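You operate a simulated robot arm through the tools that you are given. There is no shell and no other tool.

Carry out the task below with a simulated two-armed robot. There is one attempt and no reset: what you move stays moved.

## Task
Put each folded sock in the cell with its rolled mate.
Fine: the cells are in the socks drawer; shut it after. Where these are worked on the way, their far stop is far enough and under half their travel is too little: socks drawer.

Only the result counts: the job must be done as asked and must still hold three seconds after the hand-in. Knocking over, shifting, dropping, spilling or breaking anything else fails it.

## Robot
Two 7-joint arms with two-finger grippers on one trunk that stands fixed in place. Base frame: the origin is at the foot of the trunk, x ahead of it, y to its left, z up; the work surface is at about z = 800. Readings come in mm, degrees, newtons and seconds.
The left shoulder is at [108, 175, 999], the right one opposite. With the tool pointing down near the work surface each hand reaches from about 100 to 900 mm from the base axis, measured 20 degrees to its own side. Payload 2.94 kg a hand.
The TCP of each hand is the grasp point between the finger pads, 30 mm short of the fingertips. In the tool frame z runs along the fingers and y along their closing line. Largest opening 138 mm; the body of the gripper starts 109 mm behind the TCP.
Orientation is that of the tool frame in the base frame, as a unit quaternion [x, y, z, w]. With the fingers straight down and closing along the base's y, the tool's x points along the base's -x, its y along +y and its z along -z.

## Interface
- The arms move only by the tool move_arm. It takes "left_increments", "right_increments" or both (then of equal length, played together; a hand with none holds still); each is a list of rows, each a list of 7 numbers: the closure, from 0 (fully open) to 1 (shut), then the shift along the tool's x, y, z in units of 25 mm (1.0 is 25 mm), then the turn, a rotation vector about the tool's x, y, z in units of 5 degrees (1.0 is 5 degrees). In form: [[gripper, dx, dy, dz, rx, ry, rz], ...]. A call has 1 to 20 rows; each row shifts and turns the commanded pose from where the row before left it, along the tool's axes as they then stand. A call with a number of a shift or a turn outside -1 to 1 is refused whole. Rows are played at 5 a second. More than 50 mm and 8.6 degrees between two rows, or a gripper value outside its range, and nothing of the call is played. A pose out of reach is approached as far as the arm can. The call stops where the force on the tool passes 90 N (or 10 N more than at its start, if that is more) or the arm is blocked; 0.2 s more then pass. The fingers move at their own pace and stop on an object; they squeeze with about 41 N. The grip force told is the motor's: it shows also when the fingers shut on nothing. Time passes only in rows, and 0.2 s behind the last, so rows that do not move let the fingers close. It gives the time, the measured TCP pose, the force on the tool (base axes), the opening and the grip force at its end, in the units of the frame above (readings bear some noise), with the torque about the TCP (base axes, N m) and any sound that the robot's microphone picked up.
- Cameras (640 x 400 px; columns grow to the right, rows downward): "scene" is now at [235.9, -34.2, 1459.6]; the picture's right is [-0.49, -0.87, -0.00], its down [-0.72, 0.40, -0.56] and it looks along [0.49, -0.28, -0.83] (base axes); focal length 326 px, centre (320, 200). "left" rides on the left gripper at [71, -19, -146] in its tool frame; the picture's right is [0.26, 0.96, 0.00], its down [-0.85, 0.23, -0.48] and it looks along [-0.46, 0.13, 0.88] (tool axes); focal length 280 px, centre (320, 200). "right" rides on the right gripper at [71, 19, -146] in its tool frame; the picture's right is [-0.26, 0.97, 0.00], its down [-0.85, -0.23, -0.48] and it looks along [-0.46, -0.12, 0.88] (tool axes); focal length 280 px, centre (320, 200). There is no depth. A picture from a camera that has moved, and an enlarged one, comes with that camera's place and axes in the base frame and with its lens.
- grab_frame(camera): a new picture of that camera. The clock stands still meanwhile.
- raise_lower(by): slides the trunk up (or, below 0, down) by that many mm; the arms and the scene camera ride with it, the base frame stays. It gives what a move gives, with no picture.
- aim_head(pan, tilt): turns the head with the scene camera to pan (to the left, within 120 degrees either way) and tilt (down, from -29 to 69), counted from straight ahead of the robot. It gives what a move gives.
- inspect(camera, box): a new picture of the part [left, top, right, bottom] of that camera's present view, enlarged. The clock stands still meanwhile.
- finish_job(): hands the job in; it is judged then, once.

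Nothing tells you positions but the pictures and the camera data. Unless the task says otherwise, let go and move clear before handing in.

The tools are called after "Call:" as name(argument=value, ...) on one line, values as JSON. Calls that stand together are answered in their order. move_arm: Moves the arms, as the interface text tells. Its arguments: {"type":"object","properties":{"left_increments":{"type":"array"},"right_increments":{"type":"array"}},"required":[]} The other tools are called the same way: raise_lower (by) slides the trunk up or down; aim_head (pan, tilt) turns the head that bears the scene camera; grab_frame (camera) takes a picture; inspect (camera, box) takes an enlarged picture of a part of a camera's view; finish_job () hands the job in.

At the start:

```text
time_s: 0.0
left_position: [509.8, -22.6, 1082.2]
left_ee_rot: [0.0, 1.0, 0.0, 0.0]
left_force: [0.1, 0.7, -0.5]
left_wrist_torque: [0.02, 0.0, -0.02]
left_grip_width: 137.9
left_grip_force: 0.0
right_position: [358.6, -477.6, 1069.7]
right_ee_rot: [-0.001, 1.0, 0.0, 0.0]
right_force: [-0.5, -0.8, -0.2]
right_wrist_torque: [0.01, -0.03, -0.02]
right_grip_width: 138.1
right_grip_force: 0.1
trunk travel left (down, up): [-175.0, 559.0]
head pan, tilt: [-29.3, 55.6]
```

scene: 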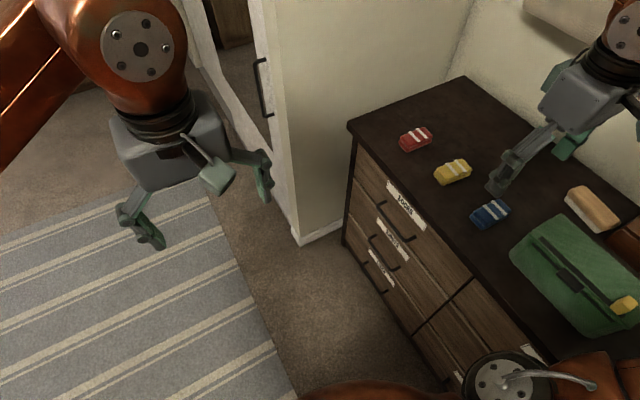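
right: 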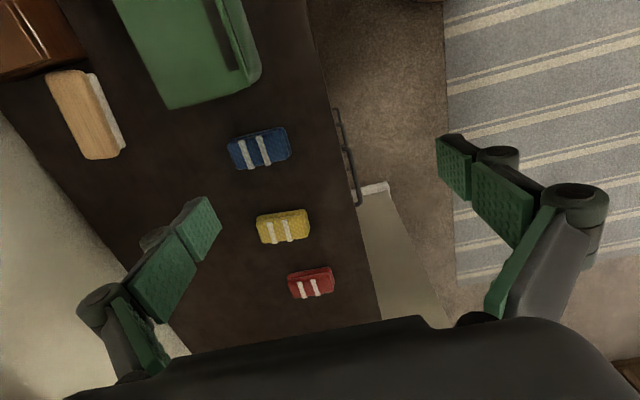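
left: 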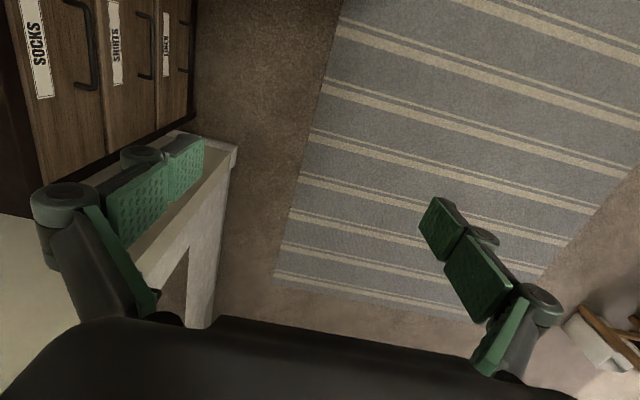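

The dresser stands to the robot's right with its front facing +y. Three folded socks (red, yellow, blue) lie on top, and the drawer labelled SOCKS is at the top of the far column. I'll look more closely first.

Call:
inspect(camera="scene", box=[330, 70, 640, 390])

Call:
inspect(camera="left", box=[0, 0, 320, 200])

Call:
inspect(camera="right", box=[0, 0, 480, 330])

Call:
inspect(camera="scene", box=[330, 160, 480, 310])

```text
1.25 times, centred on (485, 230) of scene
camera zoom: at [235.9, -34.2, 1459.6], right [-0.49, -0.87, 0.0], down [-0.72, 0.4, -0.56], along [0.49, -0.28, -0.83], focal length 407 px, centre (114, 162)
```

zoom: 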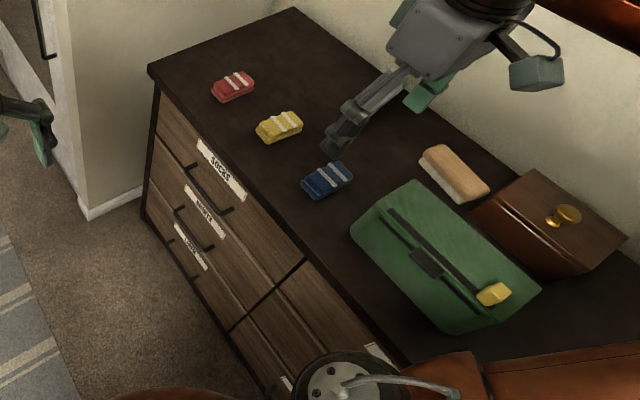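

```text
2.00 times, centred on (160, 100) of left
camera zoom: at [439.8, -42.9, 1227.4], right [-0.26, 0.96, 0.0], down [0.85, 0.23, 0.48], along [0.46, 0.13, -0.88], focal length 561 px, centre (640, 400)
```

zoom: 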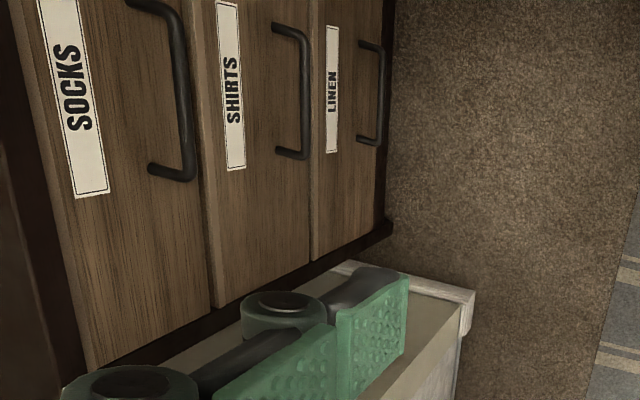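

```text
1.21 times, centred on (240, 165) of right
camera zoom: at [289.6, -457.4, 1215.9], right [0.26, 0.97, 0.0], down [0.85, -0.23, 0.48], along [0.46, -0.12, -0.88], focal length 340 px, centre (417, 242)
```

zoom: 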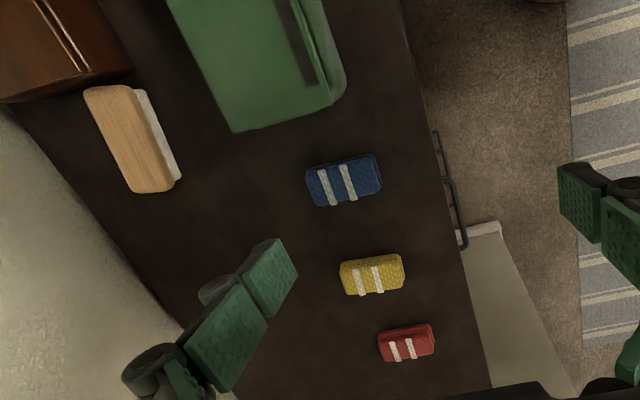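

```text
2.67 times, centred on (405, 235) of scene
camera zoom: at [235.9, -34.2, 1459.6], right [-0.49, -0.87, 0.0], down [-0.72, 0.4, -0.56], along [0.49, -0.28, -0.83], focal length 869 px, centre (93, 107)
```

zoom: 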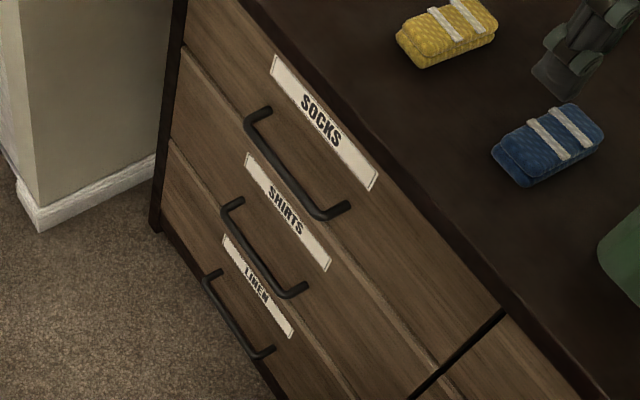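

I place the SOCKS drawer handle at about x 486–625, y −463, z 615. The front face is near y −494 and the socks lie on top at z ≈ 800. I'll turn the left hand so its fingers point at the dresser front, ready to pull the handle.

Call:
move_arm(left_increments=[[0, 0, 0, 0, 1, 0, 0], [0, 0, 0, 0, 1, 0, 0], [0, 0, 0, 0, 1, 0, 0], [0, 0, 0, 0, 1, 0, 0], [0, 0, 0, 0, 1, 0, 0], [0, 0, 0, 0, 1, 0, 0], [0, 0, 0, 0, 1, 0, 0], [0, 0, 0, 0, 1, 0, 0], [0, 0, 0, 0, 1, 0, 0], [0, 0, 0, 0, 1, 0, 0], [0, 0, 0, 0, 1, 0, 0], [0, 0, 0, 0, 1, 0, 0], [0, 0, 0, 0, 1, 0, 0], [0, 0, 0, 0, 1, 0, 0], [0, 0, 0, 0, 1, 0, 0], [0, 0, 0, 0, 1, 0, 0], [0, 0, 0, 0, 1, 0, 0], [0, 0, 0, 0, 1, 0, 0], [0, 0, 0, 0, 0, 0, 0]])

```text
time_s: 4.0
left_position: [509.7, -21.4, 1081.0]
left_ee_rot: [0.0, -0.707, 0.708, 0.0]
left_force: [0.4, 0.0, -0.1]
left_wrist_torque: [-0.01, -0.02, -0.02]
left_grip_width: 137.9
left_grip_force: 0.0
right_position: [360.2, -477.5, 1068.8]
right_ee_rot: [-0.001, 1.0, -0.001, 0.001]
right_force: [-0.3, -0.3, 0.0]
right_wrist_torque: [-0.02, 0.0, 0.0]
right_grip_width: 138.1
right_grip_force: 0.1
trunk travel left (down, up): [-175.0, 559.0]
head pan, tilt: [-29.3, 55.6]
```

The left hand now points toward −y. I'll check both views before lowering it.

Call:
grab_frame(camera="left")

Call:
grab_frame(camera="scene")

```text
taken
camera left: at [439.6, 122.9, 1100.8], right [-0.26, 0.0, -0.97], down [0.85, 0.48, -0.23], along [0.46, -0.88, -0.12], focal length 280 px, centre (320, 200)
```

left: 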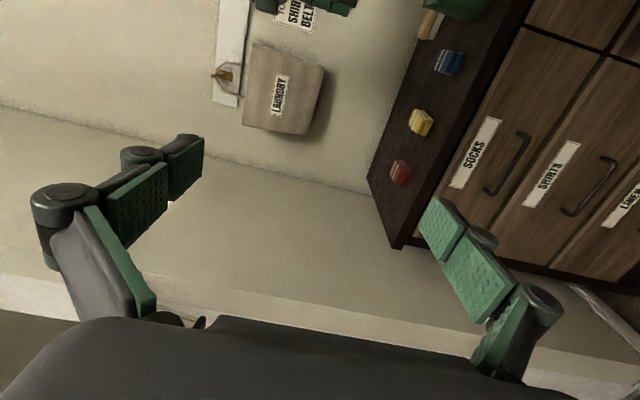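

```text
taken
camera scene: at [235.7, -33.9, 1459.7], right [-0.49, -0.87, 0.0], down [-0.72, 0.4, -0.56], along [0.49, -0.28, -0.83], focal length 326 px, centre (320, 200)
```

scene: 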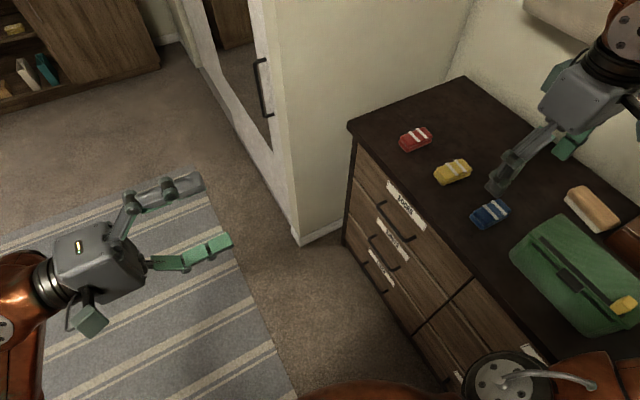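

A laundry bag and some signs hang on the back wall. I'll read those signs, then lower the left hand in front of the handle.

Call:
inspect(camera="left", box=[180, 0, 380, 140])

Call:
move_arm(left_increments=[[0, -0.1, 0.95, 0.3, 0, 0, 0], [0, -0.1, 0.95, 0.3, 0, 0, 0], [0, -0.1, 0.95, 0.3, 0, 0, 0], [0, -0.1, 0.95, 0.3, 0, 0, 0], [0, -0.1, 0.95, 0.3, 0, 0, 0], [0, -0.1, 0.95, 0.3, 0, 0, 0], [0, -0.1, 0.95, 0.3, 0, 0, 0], [0, -0.1, 0.95, 0.3, 0, 0, 0], [0, -0.1, 0.95, 0.3, 0, 0, 0], [0, -0.1, 0.95, 0.3, 0, 0, 0], [0, -0.1, 0.95, 0.3, 0, 0, 0], [0, -0.1, 0.95, 0.3, 0, 0, 0], [0, -0.1, 0.95, 0.3, 0, 0, 0], [0, -0.1, 0.95, 0.3, 0, 0, 0], [0, -0.1, 0.95, 0.3, 0, 0, 0], [0, -0.1, 0.95, 0.3, 0, 0, 0], [0, -0.1, 0.95, 0.3, 0, 0, 0], [0, -0.1, 0.95, 0.3, 0, 0, 0], [0, 0, 0.95, 0.3, 0, 0, 0], [0, 0, 0.6, 0.3, 0, 0, 0]])

```text
2.86 times, centred on (280, 70) of left
camera zoom: at [439.6, 122.9, 1100.8], right [-0.26, 0.0, -0.97], down [0.85, 0.48, -0.23], along [0.46, -0.88, -0.12], focal length 801 px, centre (434, 571)
```

zoom: 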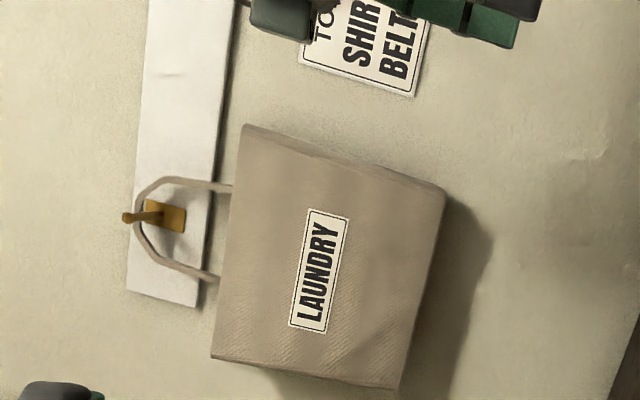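

```text
time_s: 8.2
left_position: [547.7, -137.9, 715.8]
left_ee_rot: [-0.002, 0.707, -0.707, 0.0]
left_force: [0.0, -0.2, 0.4]
left_wrist_torque: [0.02, 0.01, 0.01]
left_grip_width: 137.9
left_grip_force: 0.0
left hand out of reach, approached as far as the arm can: row 16, 17, 18, 19, 20
right_position: [358.6, -478.0, 1070.9]
right_ee_rot: [-0.002, 1.0, 0.0, 0.0]
right_force: [0.2, 0.5, -0.2]
right_wrist_torque: [-0.03, 0.02, 0.02]
right_grip_width: 138.0
right_grip_force: 0.0
trunk travel left (down, up): [-175.0, 559.0]
head pan, tilt: [-29.3, 55.6]
```

The left hand stops at z ≈ 716 because the arm can't reach lower in this pose. I'll lower the trunk, which brings both arms down with it. The right hand is well above the dresser top, so it has room.

Call:
raise_lower(by=-110)

Call:
grab_frame(camera="left")

Call:
grab_frame(camera="scene")

```text
time_s: 9.6
left_position: [547.6, -138.6, 605.9]
left_ee_rot: [0.0, 0.707, -0.707, 0.001]
left_force: [0.2, -0.1, -0.6]
left_wrist_torque: [0.03, -0.02, -0.01]
left_grip_width: 138.0
left_grip_force: 0.1
right_position: [358.9, -477.2, 961.1]
right_ee_rot: [-0.001, 1.0, -0.001, -0.001]
right_force: [0.1, -0.3, 0.5]
right_wrist_torque: [-0.01, -0.02, 0.02]
right_grip_width: 138.1
right_grip_force: 0.0
trunk travel left (down, up): [-65.0, 669.0]
head pan, tilt: [-29.3, 55.6]
```

```text
taken
camera left: at [477.4, 7.0, 626.0], right [-0.26, 0.0, -0.97], down [0.85, 0.48, -0.23], along [0.46, -0.88, -0.12], focal length 280 px, centre (320, 200)
```

left: 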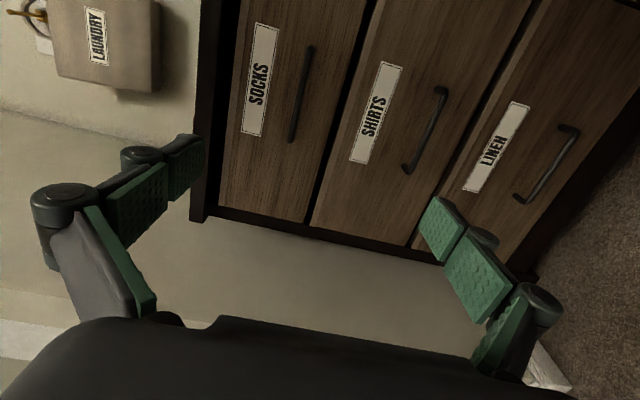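

```text
taken
camera scene: at [345.1, -33.9, 1333.0], right [-0.49, -0.87, 0.0], down [-0.72, 0.4, -0.57], along [0.49, -0.28, -0.82], focal length 326 px, centre (320, 200)
```

scene: 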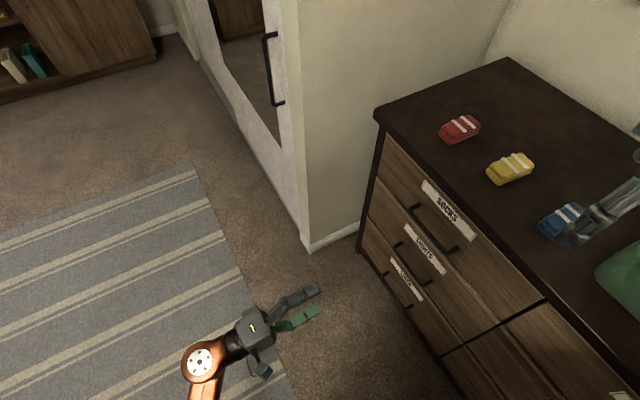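

The hand is now at handle height, and triangulating puts the bar nearer z ≈ 638, y ≈ −463. I'll move up slightly and approach partway.

Call:
move_arm(left_increments=[[0, 0, -0.4, 1, 0, 0, 0], [0, 0, -0.4, 1, 0, 0, 0], [0, 0, -0.4, 1, 0, 0, 0], [0, 0, 0, 1, 0, 0, 0], [0, 0, 0, 1, 0, 0, 0], [0, 0, 0, 1, 0, 0, 0], [0, 0, 0, 1, 0, 0, 0], [0, 0, 0, 1, 0, 0, 0], [0, 0, 0, 0, 0, 0, 0]])

Call:
grab_frame(camera="left")

Call:
inspect(camera="scene", box=[300, 150, 560, 340])

```text
time_s: 11.6
left_position: [549.1, -338.2, 634.6]
left_ee_rot: [0.0, 0.707, -0.707, 0.001]
left_force: [-0.1, -0.4, -0.6]
left_wrist_torque: [-0.01, -0.02, -0.05]
left_grip_width: 138.1
left_grip_force: 0.1
right_position: [359.9, -477.2, 959.7]
right_ee_rot: [-0.001, 1.0, 0.0, 0.0]
right_force: [-1.1, -0.3, 0.2]
right_wrist_torque: [0.02, -0.03, 0.01]
right_grip_width: 138.0
right_grip_force: 0.0
trunk travel left (down, up): [-65.0, 669.0]
head pan, tilt: [-29.3, 55.6]
```

```text
taken
camera left: at [477.7, -193.4, 654.8], right [-0.26, 0.0, -0.96], down [0.85, 0.48, -0.23], along [0.46, -0.88, -0.13], focal length 280 px, centre (320, 200)
```

left: 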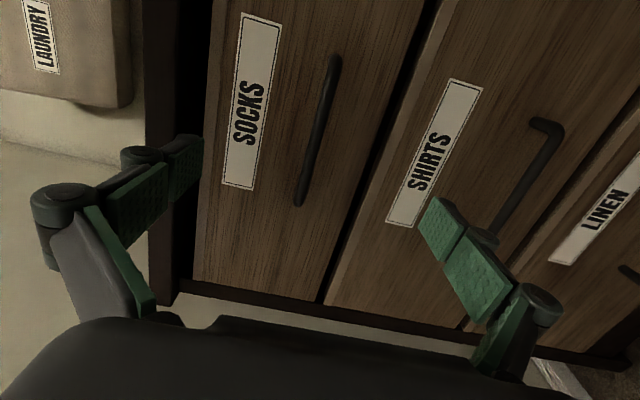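

```text
2.11 times, centred on (430, 245) of scene
camera zoom: at [346.2, -34.4, 1332.5], right [-0.49, -0.87, 0.0], down [-0.72, 0.4, -0.56], along [0.49, -0.28, -0.83], focal length 686 px, centre (88, 105)
```

zoom: 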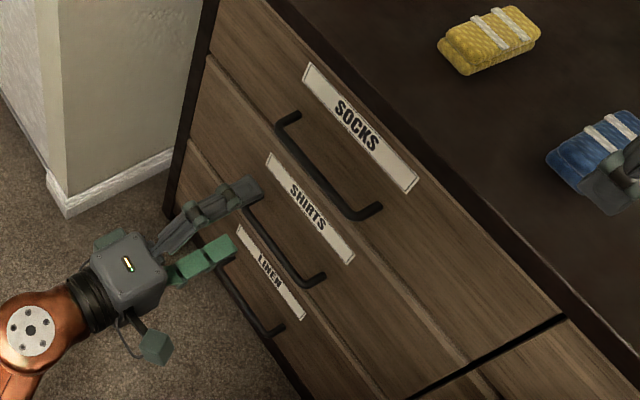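

The bar is at z ≈ 637, y ≈ −463, running x 481–628. I'll move forward until the pads straddle it, then close.

Call:
move_arm(left_increments=[[0, -0.1, -0.1, 0.9, 0, 0, 0], [0, -0.1, 0, 0.9, 0, 0, 0], [0, 0, 0, 0.9, 0, 0, 0], [0, 0, 0, 0.9, 0, 0, 0], [0, 0, 0, 0.8, 0, 0, 0], [0, 0, 0, 0, 0, 0, 0]])

Call:
grab_frame(camera="left")

Call:
inspect(camera="scene", box=[300, 150, 560, 340])

```text
time_s: 13.0
left_position: [553.4, -405.0, 636.6]
left_ee_rot: [-0.001, 0.708, -0.706, 0.0]
left_force: [-0.1, 0.2, 0.1]
left_wrist_torque: [-0.01, 0.0, -0.02]
left_grip_width: 138.2
left_grip_force: 0.0
left hand out of reach, approached as far as the arm can: row 4, 5
right_position: [359.1, -478.5, 959.4]
right_ee_rot: [-0.001, 1.0, 0.0, 0.0]
right_force: [0.1, -0.9, 0.6]
right_wrist_torque: [0.0, -0.02, 0.02]
right_grip_width: 137.8
right_grip_force: 0.0
trunk travel left (down, up): [-65.0, 669.0]
head pan, tilt: [-29.3, 55.6]
```

```text
taken
camera left: at [482.8, -260.4, 656.9], right [-0.26, 0.0, -0.96], down [0.85, 0.48, -0.23], along [0.46, -0.88, -0.13], focal length 280 px, centre (320, 200)
```

left: 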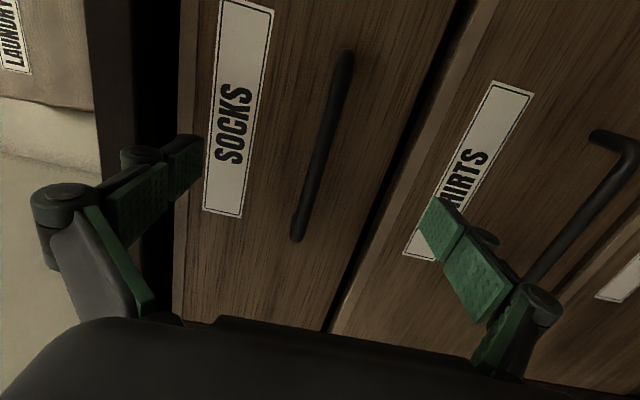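

```text
2.11 times, centred on (430, 245) of scene
camera zoom: at [346.3, -34.7, 1332.5], right [-0.49, -0.87, 0.0], down [-0.72, 0.4, -0.56], along [0.49, -0.28, -0.83], focal length 686 px, centre (88, 105)
```

zoom: 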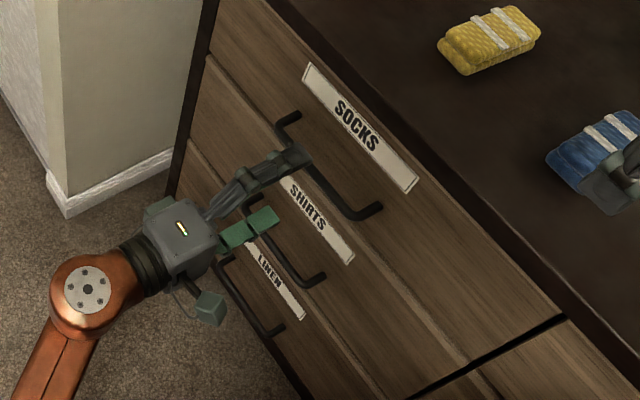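

The arm ran about 40 mm short of the bar. Turning the hand 25° about the vertical lines it up better with the arm, so I'll do that and then continue forward.

Call:
move_arm(left_increments=[[0, 0, 0, 0, 0, -1, 0], [0, 0, 0, 0, 0, -1, 0], [0, 0, 0, 0, 0, -1, 0], [0, 0, 0, 0, 0, -1, 0], [0, 0, 0, 0, 0, -1, 0], [0, 0.25, 0, 0.4, 0, 0, 0], [0, 0.25, 0, 0.4, 0, 0, 0], [0, 0.25, 0, 0.4, 0, 0, 0], [0, 0.2, 0, 0.3, 0, 0, 0], [0, 0, 0, 0, 0, 0, 0]])

Call:
grab_frame(camera="left")

Call:
inspect(camera="scene", box=[300, 150, 560, 340])

```text
time_s: 15.2
left_position: [546.1, -450.6, 636.7]
left_ee_rot: [-0.153, 0.691, -0.69, 0.153]
left_force: [0.3, 0.2, -0.5]
left_wrist_torque: [0.0, -0.03, 0.01]
left_grip_width: 137.8
left_grip_force: 0.1
right_position: [359.8, -479.2, 960.1]
right_ee_rot: [-0.001, 1.0, 0.0, 0.0]
right_force: [0.7, -0.2, 0.2]
right_wrist_torque: [-0.02, -0.03, -0.01]
right_grip_width: 138.0
right_grip_force: 0.2
trunk travel left (down, up): [-65.0, 669.0]
head pan, tilt: [-29.3, 55.6]
```

```text
taken
camera left: at [422.1, -349.2, 657.2], right [-0.24, -0.11, -0.96], down [0.57, 0.79, -0.23], along [0.79, -0.6, -0.13], focal length 280 px, centre (320, 200)
```

left: 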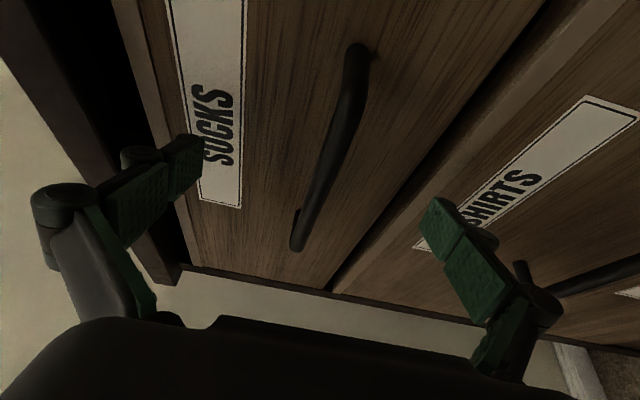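

```text
2.11 times, centred on (430, 245) of scene
camera zoom: at [346.2, -34.7, 1332.5], right [-0.49, -0.87, 0.0], down [-0.72, 0.4, -0.56], along [0.49, -0.28, -0.83], focal length 686 px, centre (88, 105)
```

zoom: 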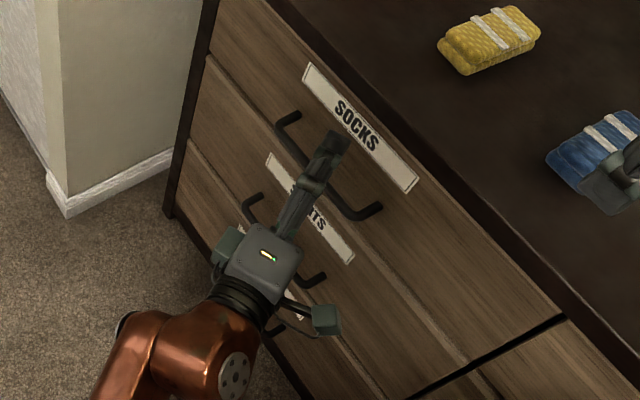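

The bar sits right between the open fingers, so I'll close on it.

Call:
move_arm(left_increments=[[1, 0, 0, 0, 0, 0, 0], [1, 0, 0, 0, 0, 0, 0], [1, 0, 0, 0, 0, 0, 0], [1, 0, 0, 0, 0, 0, 0], [1, 0, 0, 0, 0, 0, 0], [1, 0, 0, 0, 0, 0, 0], [1, 0, 0, 0, 0, 0, 0], [1, 0, 0, 0, 0, 0, 0], [1, 0, 0, 0, 0, 0, 0], [1, 0, 0, 0, 0, 0, 0]])

Call:
grab_frame(camera="left")

```text
time_s: 17.4
left_position: [547.5, -450.5, 637.5]
left_ee_rot: [0.154, -0.689, 0.691, -0.154]
left_force: [3.6, -0.7, 6.6]
left_wrist_torque: [0.0, -0.01, -0.12]
left_grip_width: 10.1
left_grip_force: 37.5
right_position: [359.3, -477.3, 960.1]
right_ee_rot: [0.0, 1.0, 0.0, 0.0]
right_force: [-0.3, -0.4, 0.0]
right_wrist_torque: [0.02, -0.01, 0.02]
right_grip_width: 138.0
right_grip_force: 0.2
trunk travel left (down, up): [-65.0, 669.0]
head pan, tilt: [-29.3, 55.6]
```

```text
taken
camera left: at [422.2, -348.9, 658.2], right [-0.24, -0.11, -0.96], down [0.57, 0.79, -0.23], along [0.79, -0.6, -0.12], focal length 280 px, centre (320, 200)
```

left: 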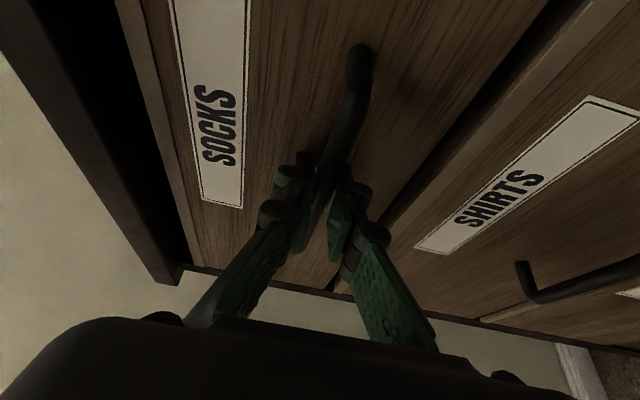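

The handle is gripped, with an opening of 10 mm. I'll pull the drawer straight along +y.

Call:
move_arm(left_increments=[[1, -0.203, 0, -0.435, 0, 0, 0], [1, -0.203, 0, -0.435, 0, 0, 0], [1, -0.203, 0, -0.435, 0, 0, 0], [1, -0.203, 0, -0.435, 0, 0, 0], [1, -0.203, 0, -0.435, 0, 0, 0], [1, -0.203, 0, -0.435, 0, 0, 0], [1, -0.203, 0, -0.435, 0, 0, 0], [1, -0.203, 0, -0.435, 0, 0, 0], [1, -0.203, 0, -0.435, 0, 0, 0], [1, -0.203, 0, -0.435, 0, 0, 0], [1, 0, 0, 0, 0, 0, 0]])

Call:
grab_frame(camera="scene")

```text
time_s: 19.8
left_position: [548.0, -328.4, 639.0]
left_ee_rot: [0.154, -0.689, 0.691, -0.154]
left_force: [11.4, 0.0, 18.0]
left_wrist_torque: [0.02, -0.03, -0.12]
left_grip_width: 10.0
left_grip_force: 37.3
right_position: [358.3, -477.7, 959.8]
right_ee_rot: [-0.001, 1.0, 0.0, 0.001]
right_force: [-0.4, 0.8, 0.1]
right_wrist_torque: [-0.02, 0.0, -0.02]
right_grip_width: 138.2
right_grip_force: 0.1
trunk travel left (down, up): [-65.0, 669.0]
head pan, tilt: [-29.3, 55.6]
```

```text
taken
camera scene: at [345.6, -33.4, 1332.8], right [-0.49, -0.87, 0.0], down [-0.72, 0.4, -0.57], along [0.49, -0.28, -0.82], focal length 326 px, centre (320, 200)
```

scene: 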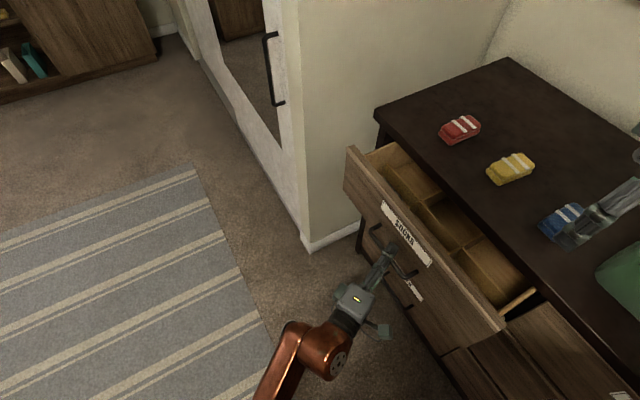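

The drawer is sliding out and the cells are showing. I'll keep pulling towards the far stop.

Call:
move_arm(left_increments=[[1, -0.203, 0, -0.435, 0, 0, 0], [1, -0.203, 0, -0.435, 0, 0, 0], [1, -0.203, 0, -0.435, 0, 0, 0], [1, -0.203, 0, -0.435, 0, 0, 0], [1, -0.203, 0, -0.435, 0, 0, 0], [1, -0.203, 0, -0.435, 0, 0, 0], [1, -0.203, 0, -0.435, 0, 0, 0], [1, -0.203, 0, -0.435, 0, 0, 0], [1, -0.203, 0, -0.435, 0, 0, 0], [1, -0.203, 0, -0.435, 0, 0, 0], [1, -0.203, 0, -0.435, 0, 0, 0], [1, -0.203, 0, -0.435, 0, 0, 0]])

Call:
grab_frame(camera="scene")

```text
time_s: 22.4
left_position: [547.6, -184.3, 638.0]
left_ee_rot: [0.153, -0.69, 0.69, -0.154]
left_force: [-3.8, 1.0, 18.3]
left_wrist_torque: [0.05, -0.07, -0.08]
left_grip_width: 9.8
left_grip_force: 37.1
right_position: [359.5, -477.9, 961.6]
right_ee_rot: [-0.001, 1.0, 0.0, 0.0]
right_force: [0.3, -0.7, -0.8]
right_wrist_torque: [0.01, -0.02, 0.02]
right_grip_width: 137.9
right_grip_force: 0.3
trunk travel left (down, up): [-65.0, 669.0]
head pan, tilt: [-29.3, 55.6]
```

```text
taken
camera scene: at [344.5, -33.4, 1333.1], right [-0.49, -0.87, 0.0], down [-0.72, 0.4, -0.57], along [0.49, -0.28, -0.82], focal length 326 px, centre (320, 200)
```

scene: 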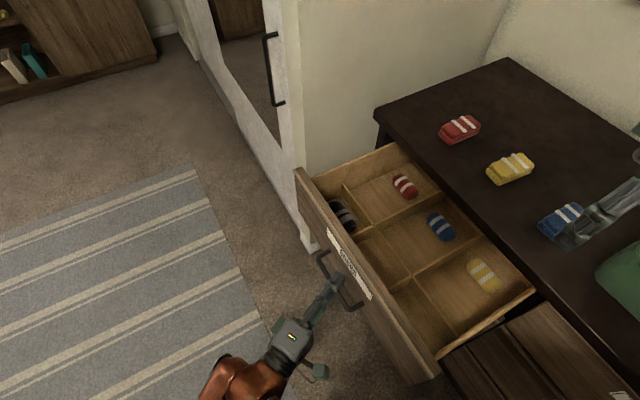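

Red, blue and yellow rolled socks are in the back row of cells, with a black one in front. I'll pull further towards the stop in smaller steps.

Call:
move_arm(left_increments=[[1, -0.17, 0, -0.362, 0, 0, 0], [1, -0.17, 0, -0.362, 0, 0, 0], [1, -0.17, 0, -0.362, 0, 0, 0], [1, -0.17, 0, -0.362, 0, 0, 0], [1, -0.17, 0, -0.362, 0, 0, 0], [1, -0.17, 0, -0.362, 0, 0, 0], [1, -0.17, 0, -0.362, 0, 0, 0], [1, -0.17, 0, -0.362, 0, 0, 0], [1, -0.17, 0, -0.362, 0, 0, 0], [1, -0.17, 0, -0.362, 0, 0, 0]])

Call:
grab_frame(camera="scene")

```text
time_s: 24.6
left_position: [550.1, -79.7, 631.4]
left_ee_rot: [-0.157, 0.693, -0.686, 0.154]
left_force: [-0.6, 0.1, 0.4]
left_wrist_torque: [-0.01, -0.03, 0.01]
left_grip_width: 0.1
left_grip_force: 28.1
right_position: [360.5, -475.4, 959.9]
right_ee_rot: [-0.002, 1.0, -0.001, -0.001]
right_force: [0.0, 1.0, 0.3]
right_wrist_torque: [-0.09, -0.03, 0.0]
right_grip_width: 138.0
right_grip_force: 0.1
trunk travel left (down, up): [-65.0, 669.0]
head pan, tilt: [-29.3, 55.6]
```

```text
taken
camera scene: at [346.8, -30.5, 1332.1], right [-0.49, -0.87, 0.0], down [-0.72, 0.4, -0.57], along [0.49, -0.28, -0.82], focal length 326 px, centre (320, 200)
```

scene: 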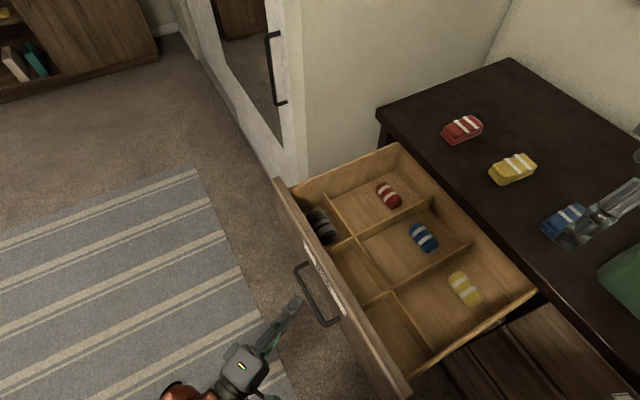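

The drawer reached its stop and the fingers slipped off the bar, leaving the drawer fully open. I'll back the left hand away and look closely at the cells.

Call:
move_arm(left_increments=[[1, -0.254, 0, -0.544, 0, 0, 0], [1, -0.254, 0, -0.544, 0, 0, 0], [1, -0.254, 0, -0.544, 0, 0, 0], [1, -0.254, 0, -0.544, 0, 0, 0], [1, -0.254, 0, -0.544, 0, 0, 0], [1, -0.254, 0, -0.544, 0, 0, 0], [1, -0.254, 0, -0.544, 0, 0, 0], [1, -0.254, 0, -0.544, 0, 0, 0]])

Call:
inspect(camera="scene", box=[260, 100, 580, 300])

Call:
grab_frame(camera="right")

Call:
inspect(camera="scene", box=[270, 180, 510, 330])

```text
time_s: 26.4
left_position: [547.5, 35.1, 638.0]
left_ee_rot: [0.153, -0.69, 0.691, -0.153]
left_force: [0.4, -0.3, -0.1]
left_wrist_torque: [-0.01, 0.0, -0.04]
left_grip_width: 0.0
left_grip_force: 28.2
right_position: [358.8, -477.1, 960.1]
right_ee_rot: [-0.001, 1.0, 0.0, 0.0]
right_force: [0.0, 0.6, 0.4]
right_wrist_torque: [-0.01, 0.04, 0.0]
right_grip_width: 137.8
right_grip_force: 0.0
trunk travel left (down, up): [-65.0, 669.0]
head pan, tilt: [-29.3, 55.6]
```

```text
2.00 times, centred on (420, 200) of scene
camera zoom: at [346.0, -34.0, 1332.6], right [-0.49, -0.87, 0.0], down [-0.72, 0.4, -0.56], along [0.49, -0.28, -0.83], focal length 652 px, centre (120, 200)
```

zoom: 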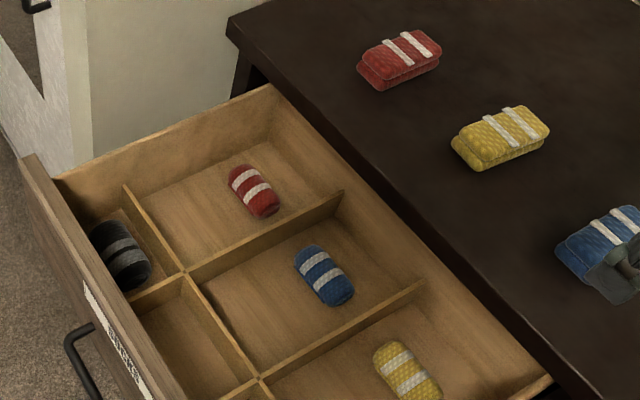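

```text
taken
camera right: at [289.5, -457.3, 1106.1], right [0.26, 0.97, 0.0], down [0.85, -0.23, 0.48], along [0.46, -0.12, -0.88], focal length 280 px, centre (320, 200)
```

right: 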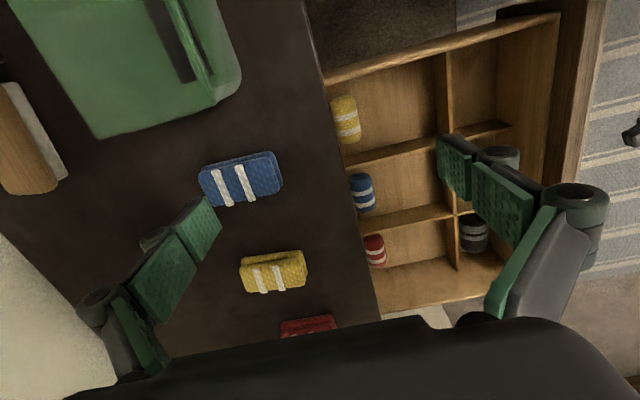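

```text
2.67 times, centred on (390, 255) of scene
camera zoom: at [346.0, -34.0, 1332.6], right [-0.49, -0.87, 0.0], down [-0.72, 0.4, -0.56], along [0.49, -0.28, -0.83], focal length 869 px, centre (133, 53)
```

zoom: 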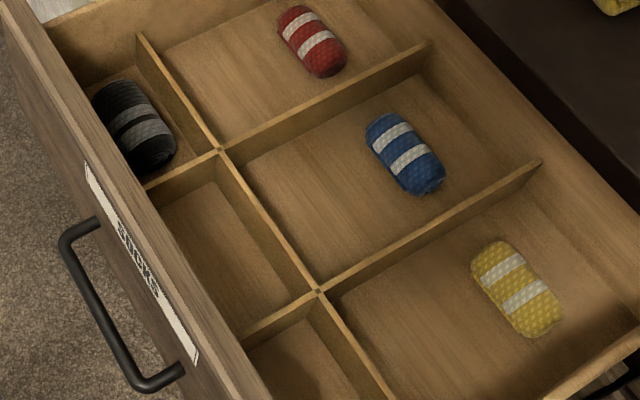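

The drawer is at its far stop. The back-row cells hold red (x≈700), blue (x≈556) and yellow (x≈406) rolls at y≈−441, leaving free floor around y≈−345. The folded socks lie along y at red (666,−577), yellow (531,−589) and blue (394,−574). I'll move the right hand clear of the bag, then turn it 90° so it closes along x.

Call:
move_arm(right_increments=[[0, -1, -0.5, 0, 0, 0, 0], [0, -1, -0.5, 0, 0, 0, 0], [0, -1, -0.5, 0, 0, 0, 0], [0, -1, -0.5, 0, 0, 0, 0], [0, -1, -0.5, 0, 0, 0, 0], [0, -1, -0.5, 0, 0, 0, 0], [0, -1, -0.5, 0, 0, 0, 0], [0, -1, -0.4, 0, 0, 0, 0], [0, -1, 0, 0, 0, 0, 0], [0, -1, 0, 0, 0, 0, 0], [0, 0, 0, 0, 0, 0, 0]])

Call:
move_arm(right_increments=[[0, 0, 0, 0, 0, 0, 1], [0, 0, 0, 0, 0, 0, 1], [0, 0, 0, 0, 0, 0, 1], [0, 0, 0, 0, 0, 0, 1], [0, 0, 0, 0, 0, 0, 1], [0, 0, 0, 0, 0, 0, 1], [0, 0, 0, 0, 0, 0, 1], [0, 0, 0, 0, 0, 0, 1], [0, 0, 0, 0, 0, 0, 1], [0, 0, 0, 0, 0, 0, 1], [0, 0, 0, 0, 0, 0, 1], [0, 0, 0, 0, 0, 0, 1], [0, 0, 0, 0, 0, 0, 1], [0, 0, 0, 0, 0, 0, 1], [0, 0, 0, 0, 0, 0, 1], [0, 0, 0, 0, 0, 0, 1], [0, 0, 0, 0, 0, 0, 1], [0, 0, 0, 0, 0, 0, 1], [0, 0, 0, 0, 0, 0, 0]])

Call:
grab_frame(camera="right")

Call:
grab_frame(camera="scene")

```text
time_s: 28.8
left_position: [547.6, 34.6, 636.6]
left_ee_rot: [-0.153, 0.691, -0.69, 0.153]
left_force: [0.5, -0.4, -0.8]
left_wrist_torque: [0.0, 0.05, 0.04]
left_grip_width: 0.0
left_grip_force: 28.8
right_position: [609.8, -575.4, 960.0]
right_ee_rot: [-0.001, 1.0, 0.0, 0.0]
right_force: [-0.9, -0.5, 0.4]
right_wrist_torque: [0.01, 0.01, 0.0]
right_grip_width: 138.1
right_grip_force: 0.0
trunk travel left (down, up): [-65.0, 669.0]
head pan, tilt: [-29.3, 55.6]
```

```text
time_s: 32.8
left_position: [547.2, 33.3, 637.5]
left_ee_rot: [0.153, -0.69, 0.69, -0.153]
left_force: [-0.5, -1.3, 0.0]
left_wrist_torque: [0.04, -0.03, 0.0]
left_grip_width: 0.0
left_grip_force: 28.7
right_position: [609.1, -574.8, 961.4]
right_ee_rot: [0.707, 0.707, 0.0, 0.0]
right_force: [0.2, -0.1, -0.4]
right_wrist_torque: [0.02, -0.02, 0.01]
right_grip_width: 138.1
right_grip_force: 0.1
trunk travel left (down, up): [-65.0, 669.0]
head pan, tilt: [-29.3, 55.6]
```

```text
taken
camera right: at [630.1, -502.6, 1106.2], right [0.97, -0.26, 0.0], down [-0.23, -0.85, 0.48], along [-0.12, -0.46, -0.88], focal length 280 px, centre (320, 200)
```

right: 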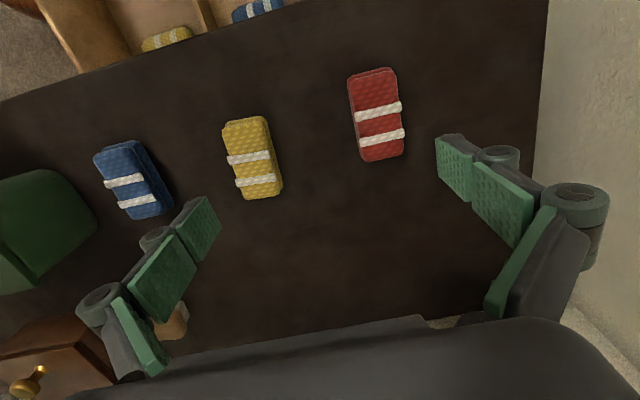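

```text
taken
camera scene: at [346.2, -34.1, 1332.5], right [-0.49, -0.87, 0.0], down [-0.72, 0.4, -0.56], along [0.49, -0.28, -0.83], focal length 326 px, centre (320, 200)
```

scene: 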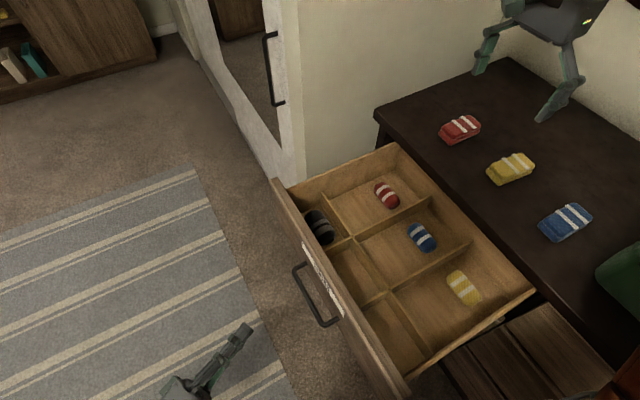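

The wrist turned cleanly to close along x. Refined positions are red (672,−577), yellow (533,−585, ~11° turned) and blue (395,−576, ~9°). I'll take red first and lower to just above it.

Call:
move_arm(right_increments=[[0, 0, 0.85, 0, 0, 0, 0], [0, -0.1, 0.85, 0, 0, 0, 0], [0, 0, 0.8, 0, 0, 0, 0], [0, 0, 0, 1, 0, 0, 0], [0, 0, 0, 1, 0, 0, 0], [0, 0, 0, 1, 0, 0, 0], [0, 0, 0, 0.6, 0, 0, 0], [0, 0, 0, 0, 0, 0, 0]])

Call:
grab_frame(camera="right")

Call:
inspect(camera="scene", box=[400, 0, 640, 160])

```text
time_s: 34.6
left_position: [547.1, 34.5, 637.2]
left_ee_rot: [0.152, -0.69, 0.691, -0.152]
left_force: [-0.9, 0.3, 0.5]
left_wrist_torque: [0.0, -0.03, 0.02]
left_grip_width: 0.0
left_grip_force: 28.4
right_position: [672.9, -578.0, 870.2]
right_ee_rot: [0.707, 0.707, 0.0, -0.001]
right_force: [0.3, 0.5, 0.3]
right_wrist_torque: [0.0, 0.02, 0.02]
right_grip_width: 137.7
right_grip_force: 0.1
trunk travel left (down, up): [-65.0, 669.0]
head pan, tilt: [-29.3, 55.6]
```

```text
taken
camera right: at [692.9, -505.9, 1015.3], right [0.97, -0.26, 0.0], down [-0.23, -0.85, 0.48], along [-0.12, -0.46, -0.88], focal length 280 px, centre (320, 200)
```

right: 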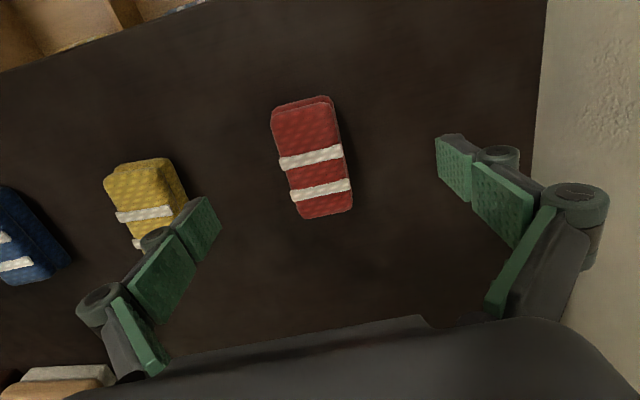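

```text
2.50 times, centred on (520, 80) of scene
camera zoom: at [346.1, -34.1, 1332.6], right [-0.49, -0.87, 0.0], down [-0.72, 0.4, -0.56], along [0.49, -0.28, -0.83], focal length 815 px, centre (-180, 500)
```

zoom: 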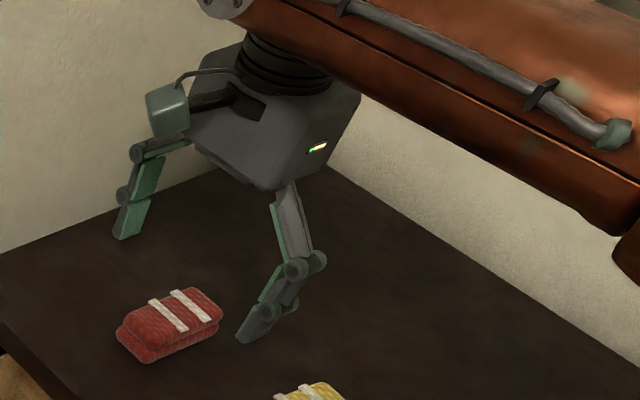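

Red is centred between the fingers, so I'll lower to the surface in small steps and watch the force.

Call:
move_arm(right_increments=[[0, 0, 0, 0.5, 0, 0, 0], [0, 0, 0, 0.5, 0, 0, 0], [0, 0, 0, 0.3, 0, 0, 0], [0, 0, 0, 0.2, 0, 0, 0], [0, 0, 0, 0, 0, 0, 0]])

Call:
inspect(camera="scene", box=[400, 40, 560, 160])

```text
time_s: 35.8
left_position: [548.0, 34.6, 638.8]
left_ee_rot: [0.153, -0.69, 0.69, -0.154]
left_force: [-0.7, 0.1, 1.2]
left_wrist_torque: [-0.02, -0.01, 0.02]
left_grip_width: 0.2
left_grip_force: 28.2
right_position: [672.9, -578.0, 832.0]
right_ee_rot: [0.706, 0.708, -0.001, 0.0]
right_force: [0.0, 0.8, -0.5]
right_wrist_torque: [0.0, 0.04, 0.0]
right_grip_width: 138.1
right_grip_force: 0.1
trunk travel left (down, up): [-65.0, 669.0]
head pan, tilt: [-29.3, 55.6]
```

```text
3.33 times, centred on (480, 100) of scene
camera zoom: at [346.2, -34.1, 1332.5], right [-0.49, -0.87, 0.0], down [-0.72, 0.4, -0.56], along [0.49, -0.28, -0.83], focal length 1086 px, centre (-213, 533)
```

zoom: 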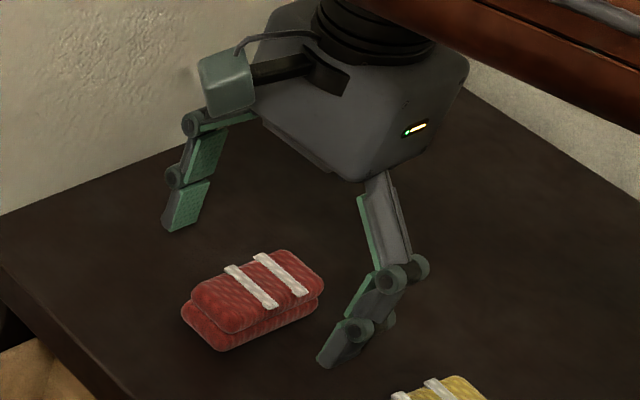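

Nothing touched at z 832, and the sock sits well inside the pads. I'll close.

Call:
move_arm(right_increments=[[1, 0, 0, 0, 0, 0, 0], [1, 0, 0, 0, 0, 0, 0], [1, 0, 0, 0, 0, 0, 0], [1, 0, 0, 0, 0, 0, 0], [1, 0, 0, 0, 0, 0, 0], [1, 0, 0, 0, 0, 0, 0], [1, 0, 0, 0, 0, 0, 0], [1, 0, 0, 0, 0, 0, 0]])

Call:
inspect(camera="scene", box=[400, 40, 560, 160])

```text
time_s: 37.6
left_position: [547.6, 33.8, 637.7]
left_ee_rot: [-0.153, 0.69, -0.69, 0.154]
left_force: [-0.6, 0.2, 0.0]
left_wrist_torque: [-0.03, 0.0, 0.01]
left_grip_width: 0.1
left_grip_force: 29.4
right_position: [671.8, -577.4, 831.9]
right_ee_rot: [0.706, 0.708, -0.001, 0.0]
right_force: [1.3, -0.3, 0.3]
right_wrist_torque: [0.01, 0.0, 0.03]
right_grip_width: 44.3
right_grip_force: 40.8
trunk travel left (down, up): [-65.0, 669.0]
head pan, tilt: [-29.3, 55.6]
```

```text
3.33 times, centred on (480, 100) of scene
camera zoom: at [346.2, -34.1, 1332.5], right [-0.49, -0.87, 0.0], down [-0.72, 0.4, -0.56], along [0.49, -0.28, -0.83], focal length 1086 px, centre (-213, 533)
```

zoom: 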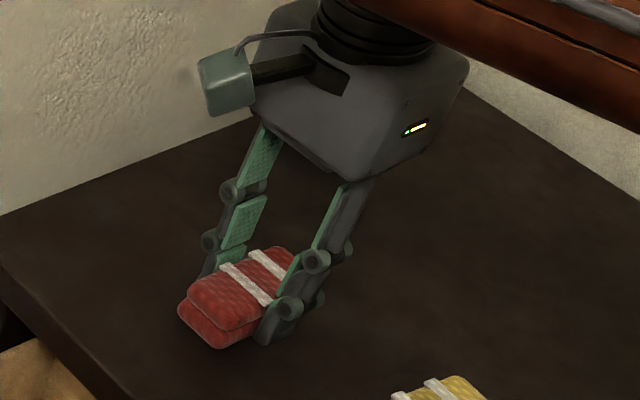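

Red is gripped at 44 mm. I'll lift it, carry it over the red cell at (700,−345), and check before lowering.

Call:
move_arm(right_increments=[[1, 0, 0, -0.5, 0, 0, 0], [1, 0, 0, -1, 0, 0, 0], [1, 0, 0, -1, 0, 0, 0], [1, 0, 0, -1, 0, 0, 0], [1, 0.9, 0.1, -0.5, 0, 0, 0], [1, 0.9, 0.1, 0, 0, 0, 0], [1, 0.9, 0.1, 0, 0, 0, 0], [1, 0.9, 0.1, 0, 0, 0, 0], [1, 0.9, 0.1, 0, 0, 0, 0], [1, 0.9, 0.1, 0, 0, 0, 0], [1, 0.9, 0.1, 0, 0, 0, 0], [1, 0.9, 0.1, 0, 0, 0, 0], [1, 0.9, 0.1, 0, 0, 0, 0], [1, 0.9, 0.2, 0, 0, 0, 0], [1, 0.3, 0, 0, 0, 0, 0], [1, 0, 0, 0, 0, 0, 0]])

Call:
grab_frame(camera="right")

Call:
grab_frame(camera="scene")

```text
time_s: 41.0
left_position: [546.6, 35.6, 636.7]
left_ee_rot: [-0.153, 0.69, -0.69, 0.153]
left_force: [-0.5, 0.2, -0.5]
left_wrist_torque: [0.01, 0.01, -0.01]
left_grip_width: 0.3
left_grip_force: 28.6
right_position: [698.0, -342.3, 933.3]
right_ee_rot: [0.706, 0.708, -0.001, 0.0]
right_force: [0.8, -0.3, -0.4]
right_wrist_torque: [0.02, -0.01, 0.03]
right_grip_width: 44.5
right_grip_force: 41.2
trunk travel left (down, up): [-65.0, 669.0]
head pan, tilt: [-29.3, 55.6]
```

```text
taken
camera right: at [718.7, -271.0, 1079.4], right [0.97, -0.26, 0.0], down [-0.23, -0.85, 0.48], along [-0.12, -0.46, -0.88], focal length 280 px, centre (320, 200)
```

right: 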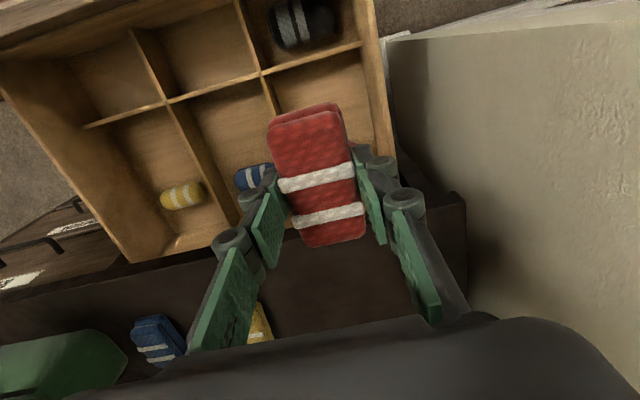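

```text
taken
camera scene: at [346.2, -33.9, 1332.5], right [-0.49, -0.87, 0.0], down [-0.72, 0.4, -0.56], along [0.49, -0.28, -0.83], focal length 326 px, centre (320, 200)
```

scene: 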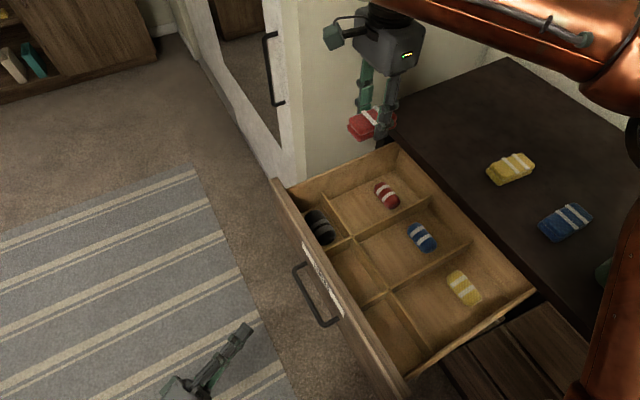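

The red cell spans x 634–777 (centre 705), blue 483–634 (558) and yellow 344–483 (413), all behind the y≈−278 divider. Before lowering into the drawer I'll check how the right forearm sits relative to the tabletop.

Call:
aim_head(pan=-50, tilt=40)

Call:
grab_frame(camera="scene")

Call:
grab_frame(camera="left")

```text
time_s: 41.9
left_position: [548.6, 34.6, 636.9]
left_ee_rot: [0.152, -0.69, 0.691, -0.153]
left_force: [0.1, 0.5, -0.8]
left_wrist_torque: [-0.01, 0.01, 0.0]
left_grip_width: 0.1
left_grip_force: 28.6
right_position: [697.3, -343.0, 933.1]
right_ee_rot: [0.706, 0.708, 0.0, 0.001]
right_force: [-0.3, 0.2, 0.7]
right_wrist_torque: [0.0, -0.02, 0.04]
right_grip_width: 44.2
right_grip_force: 40.8
trunk travel left (down, up): [-65.0, 669.0]
head pan, tilt: [-50.0, 40.0]
```

```text
taken
camera scene: at [338.6, -64.0, 1353.9], right [-0.77, -0.64, 0.0], down [-0.41, 0.49, -0.77], along [0.49, -0.59, -0.64], focal length 326 px, centre (320, 200)
```

scene: 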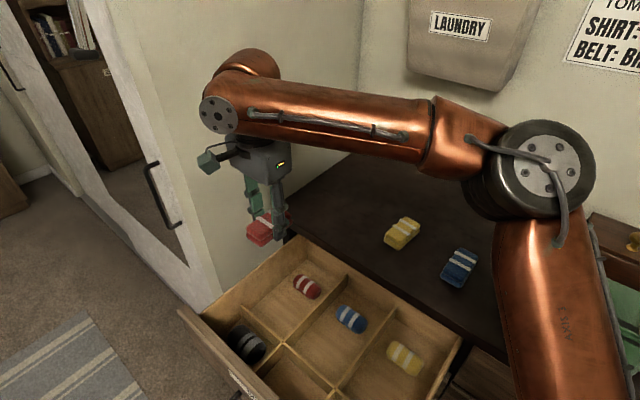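

```text
taken
camera left: at [422.6, 136.4, 657.3], right [-0.24, -0.11, -0.96], down [0.57, 0.79, -0.23], along [0.79, -0.6, -0.13], focal length 280 px, centre (320, 200)
```

left: 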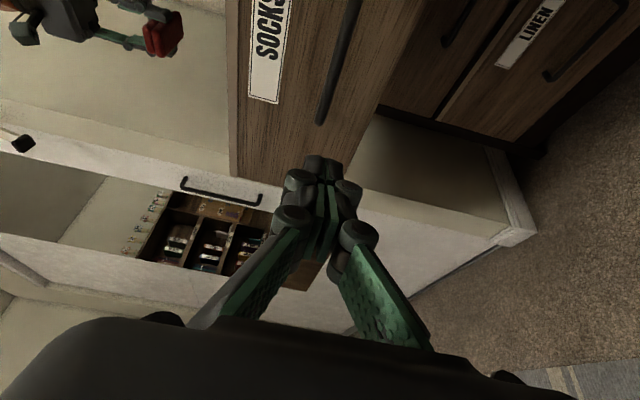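

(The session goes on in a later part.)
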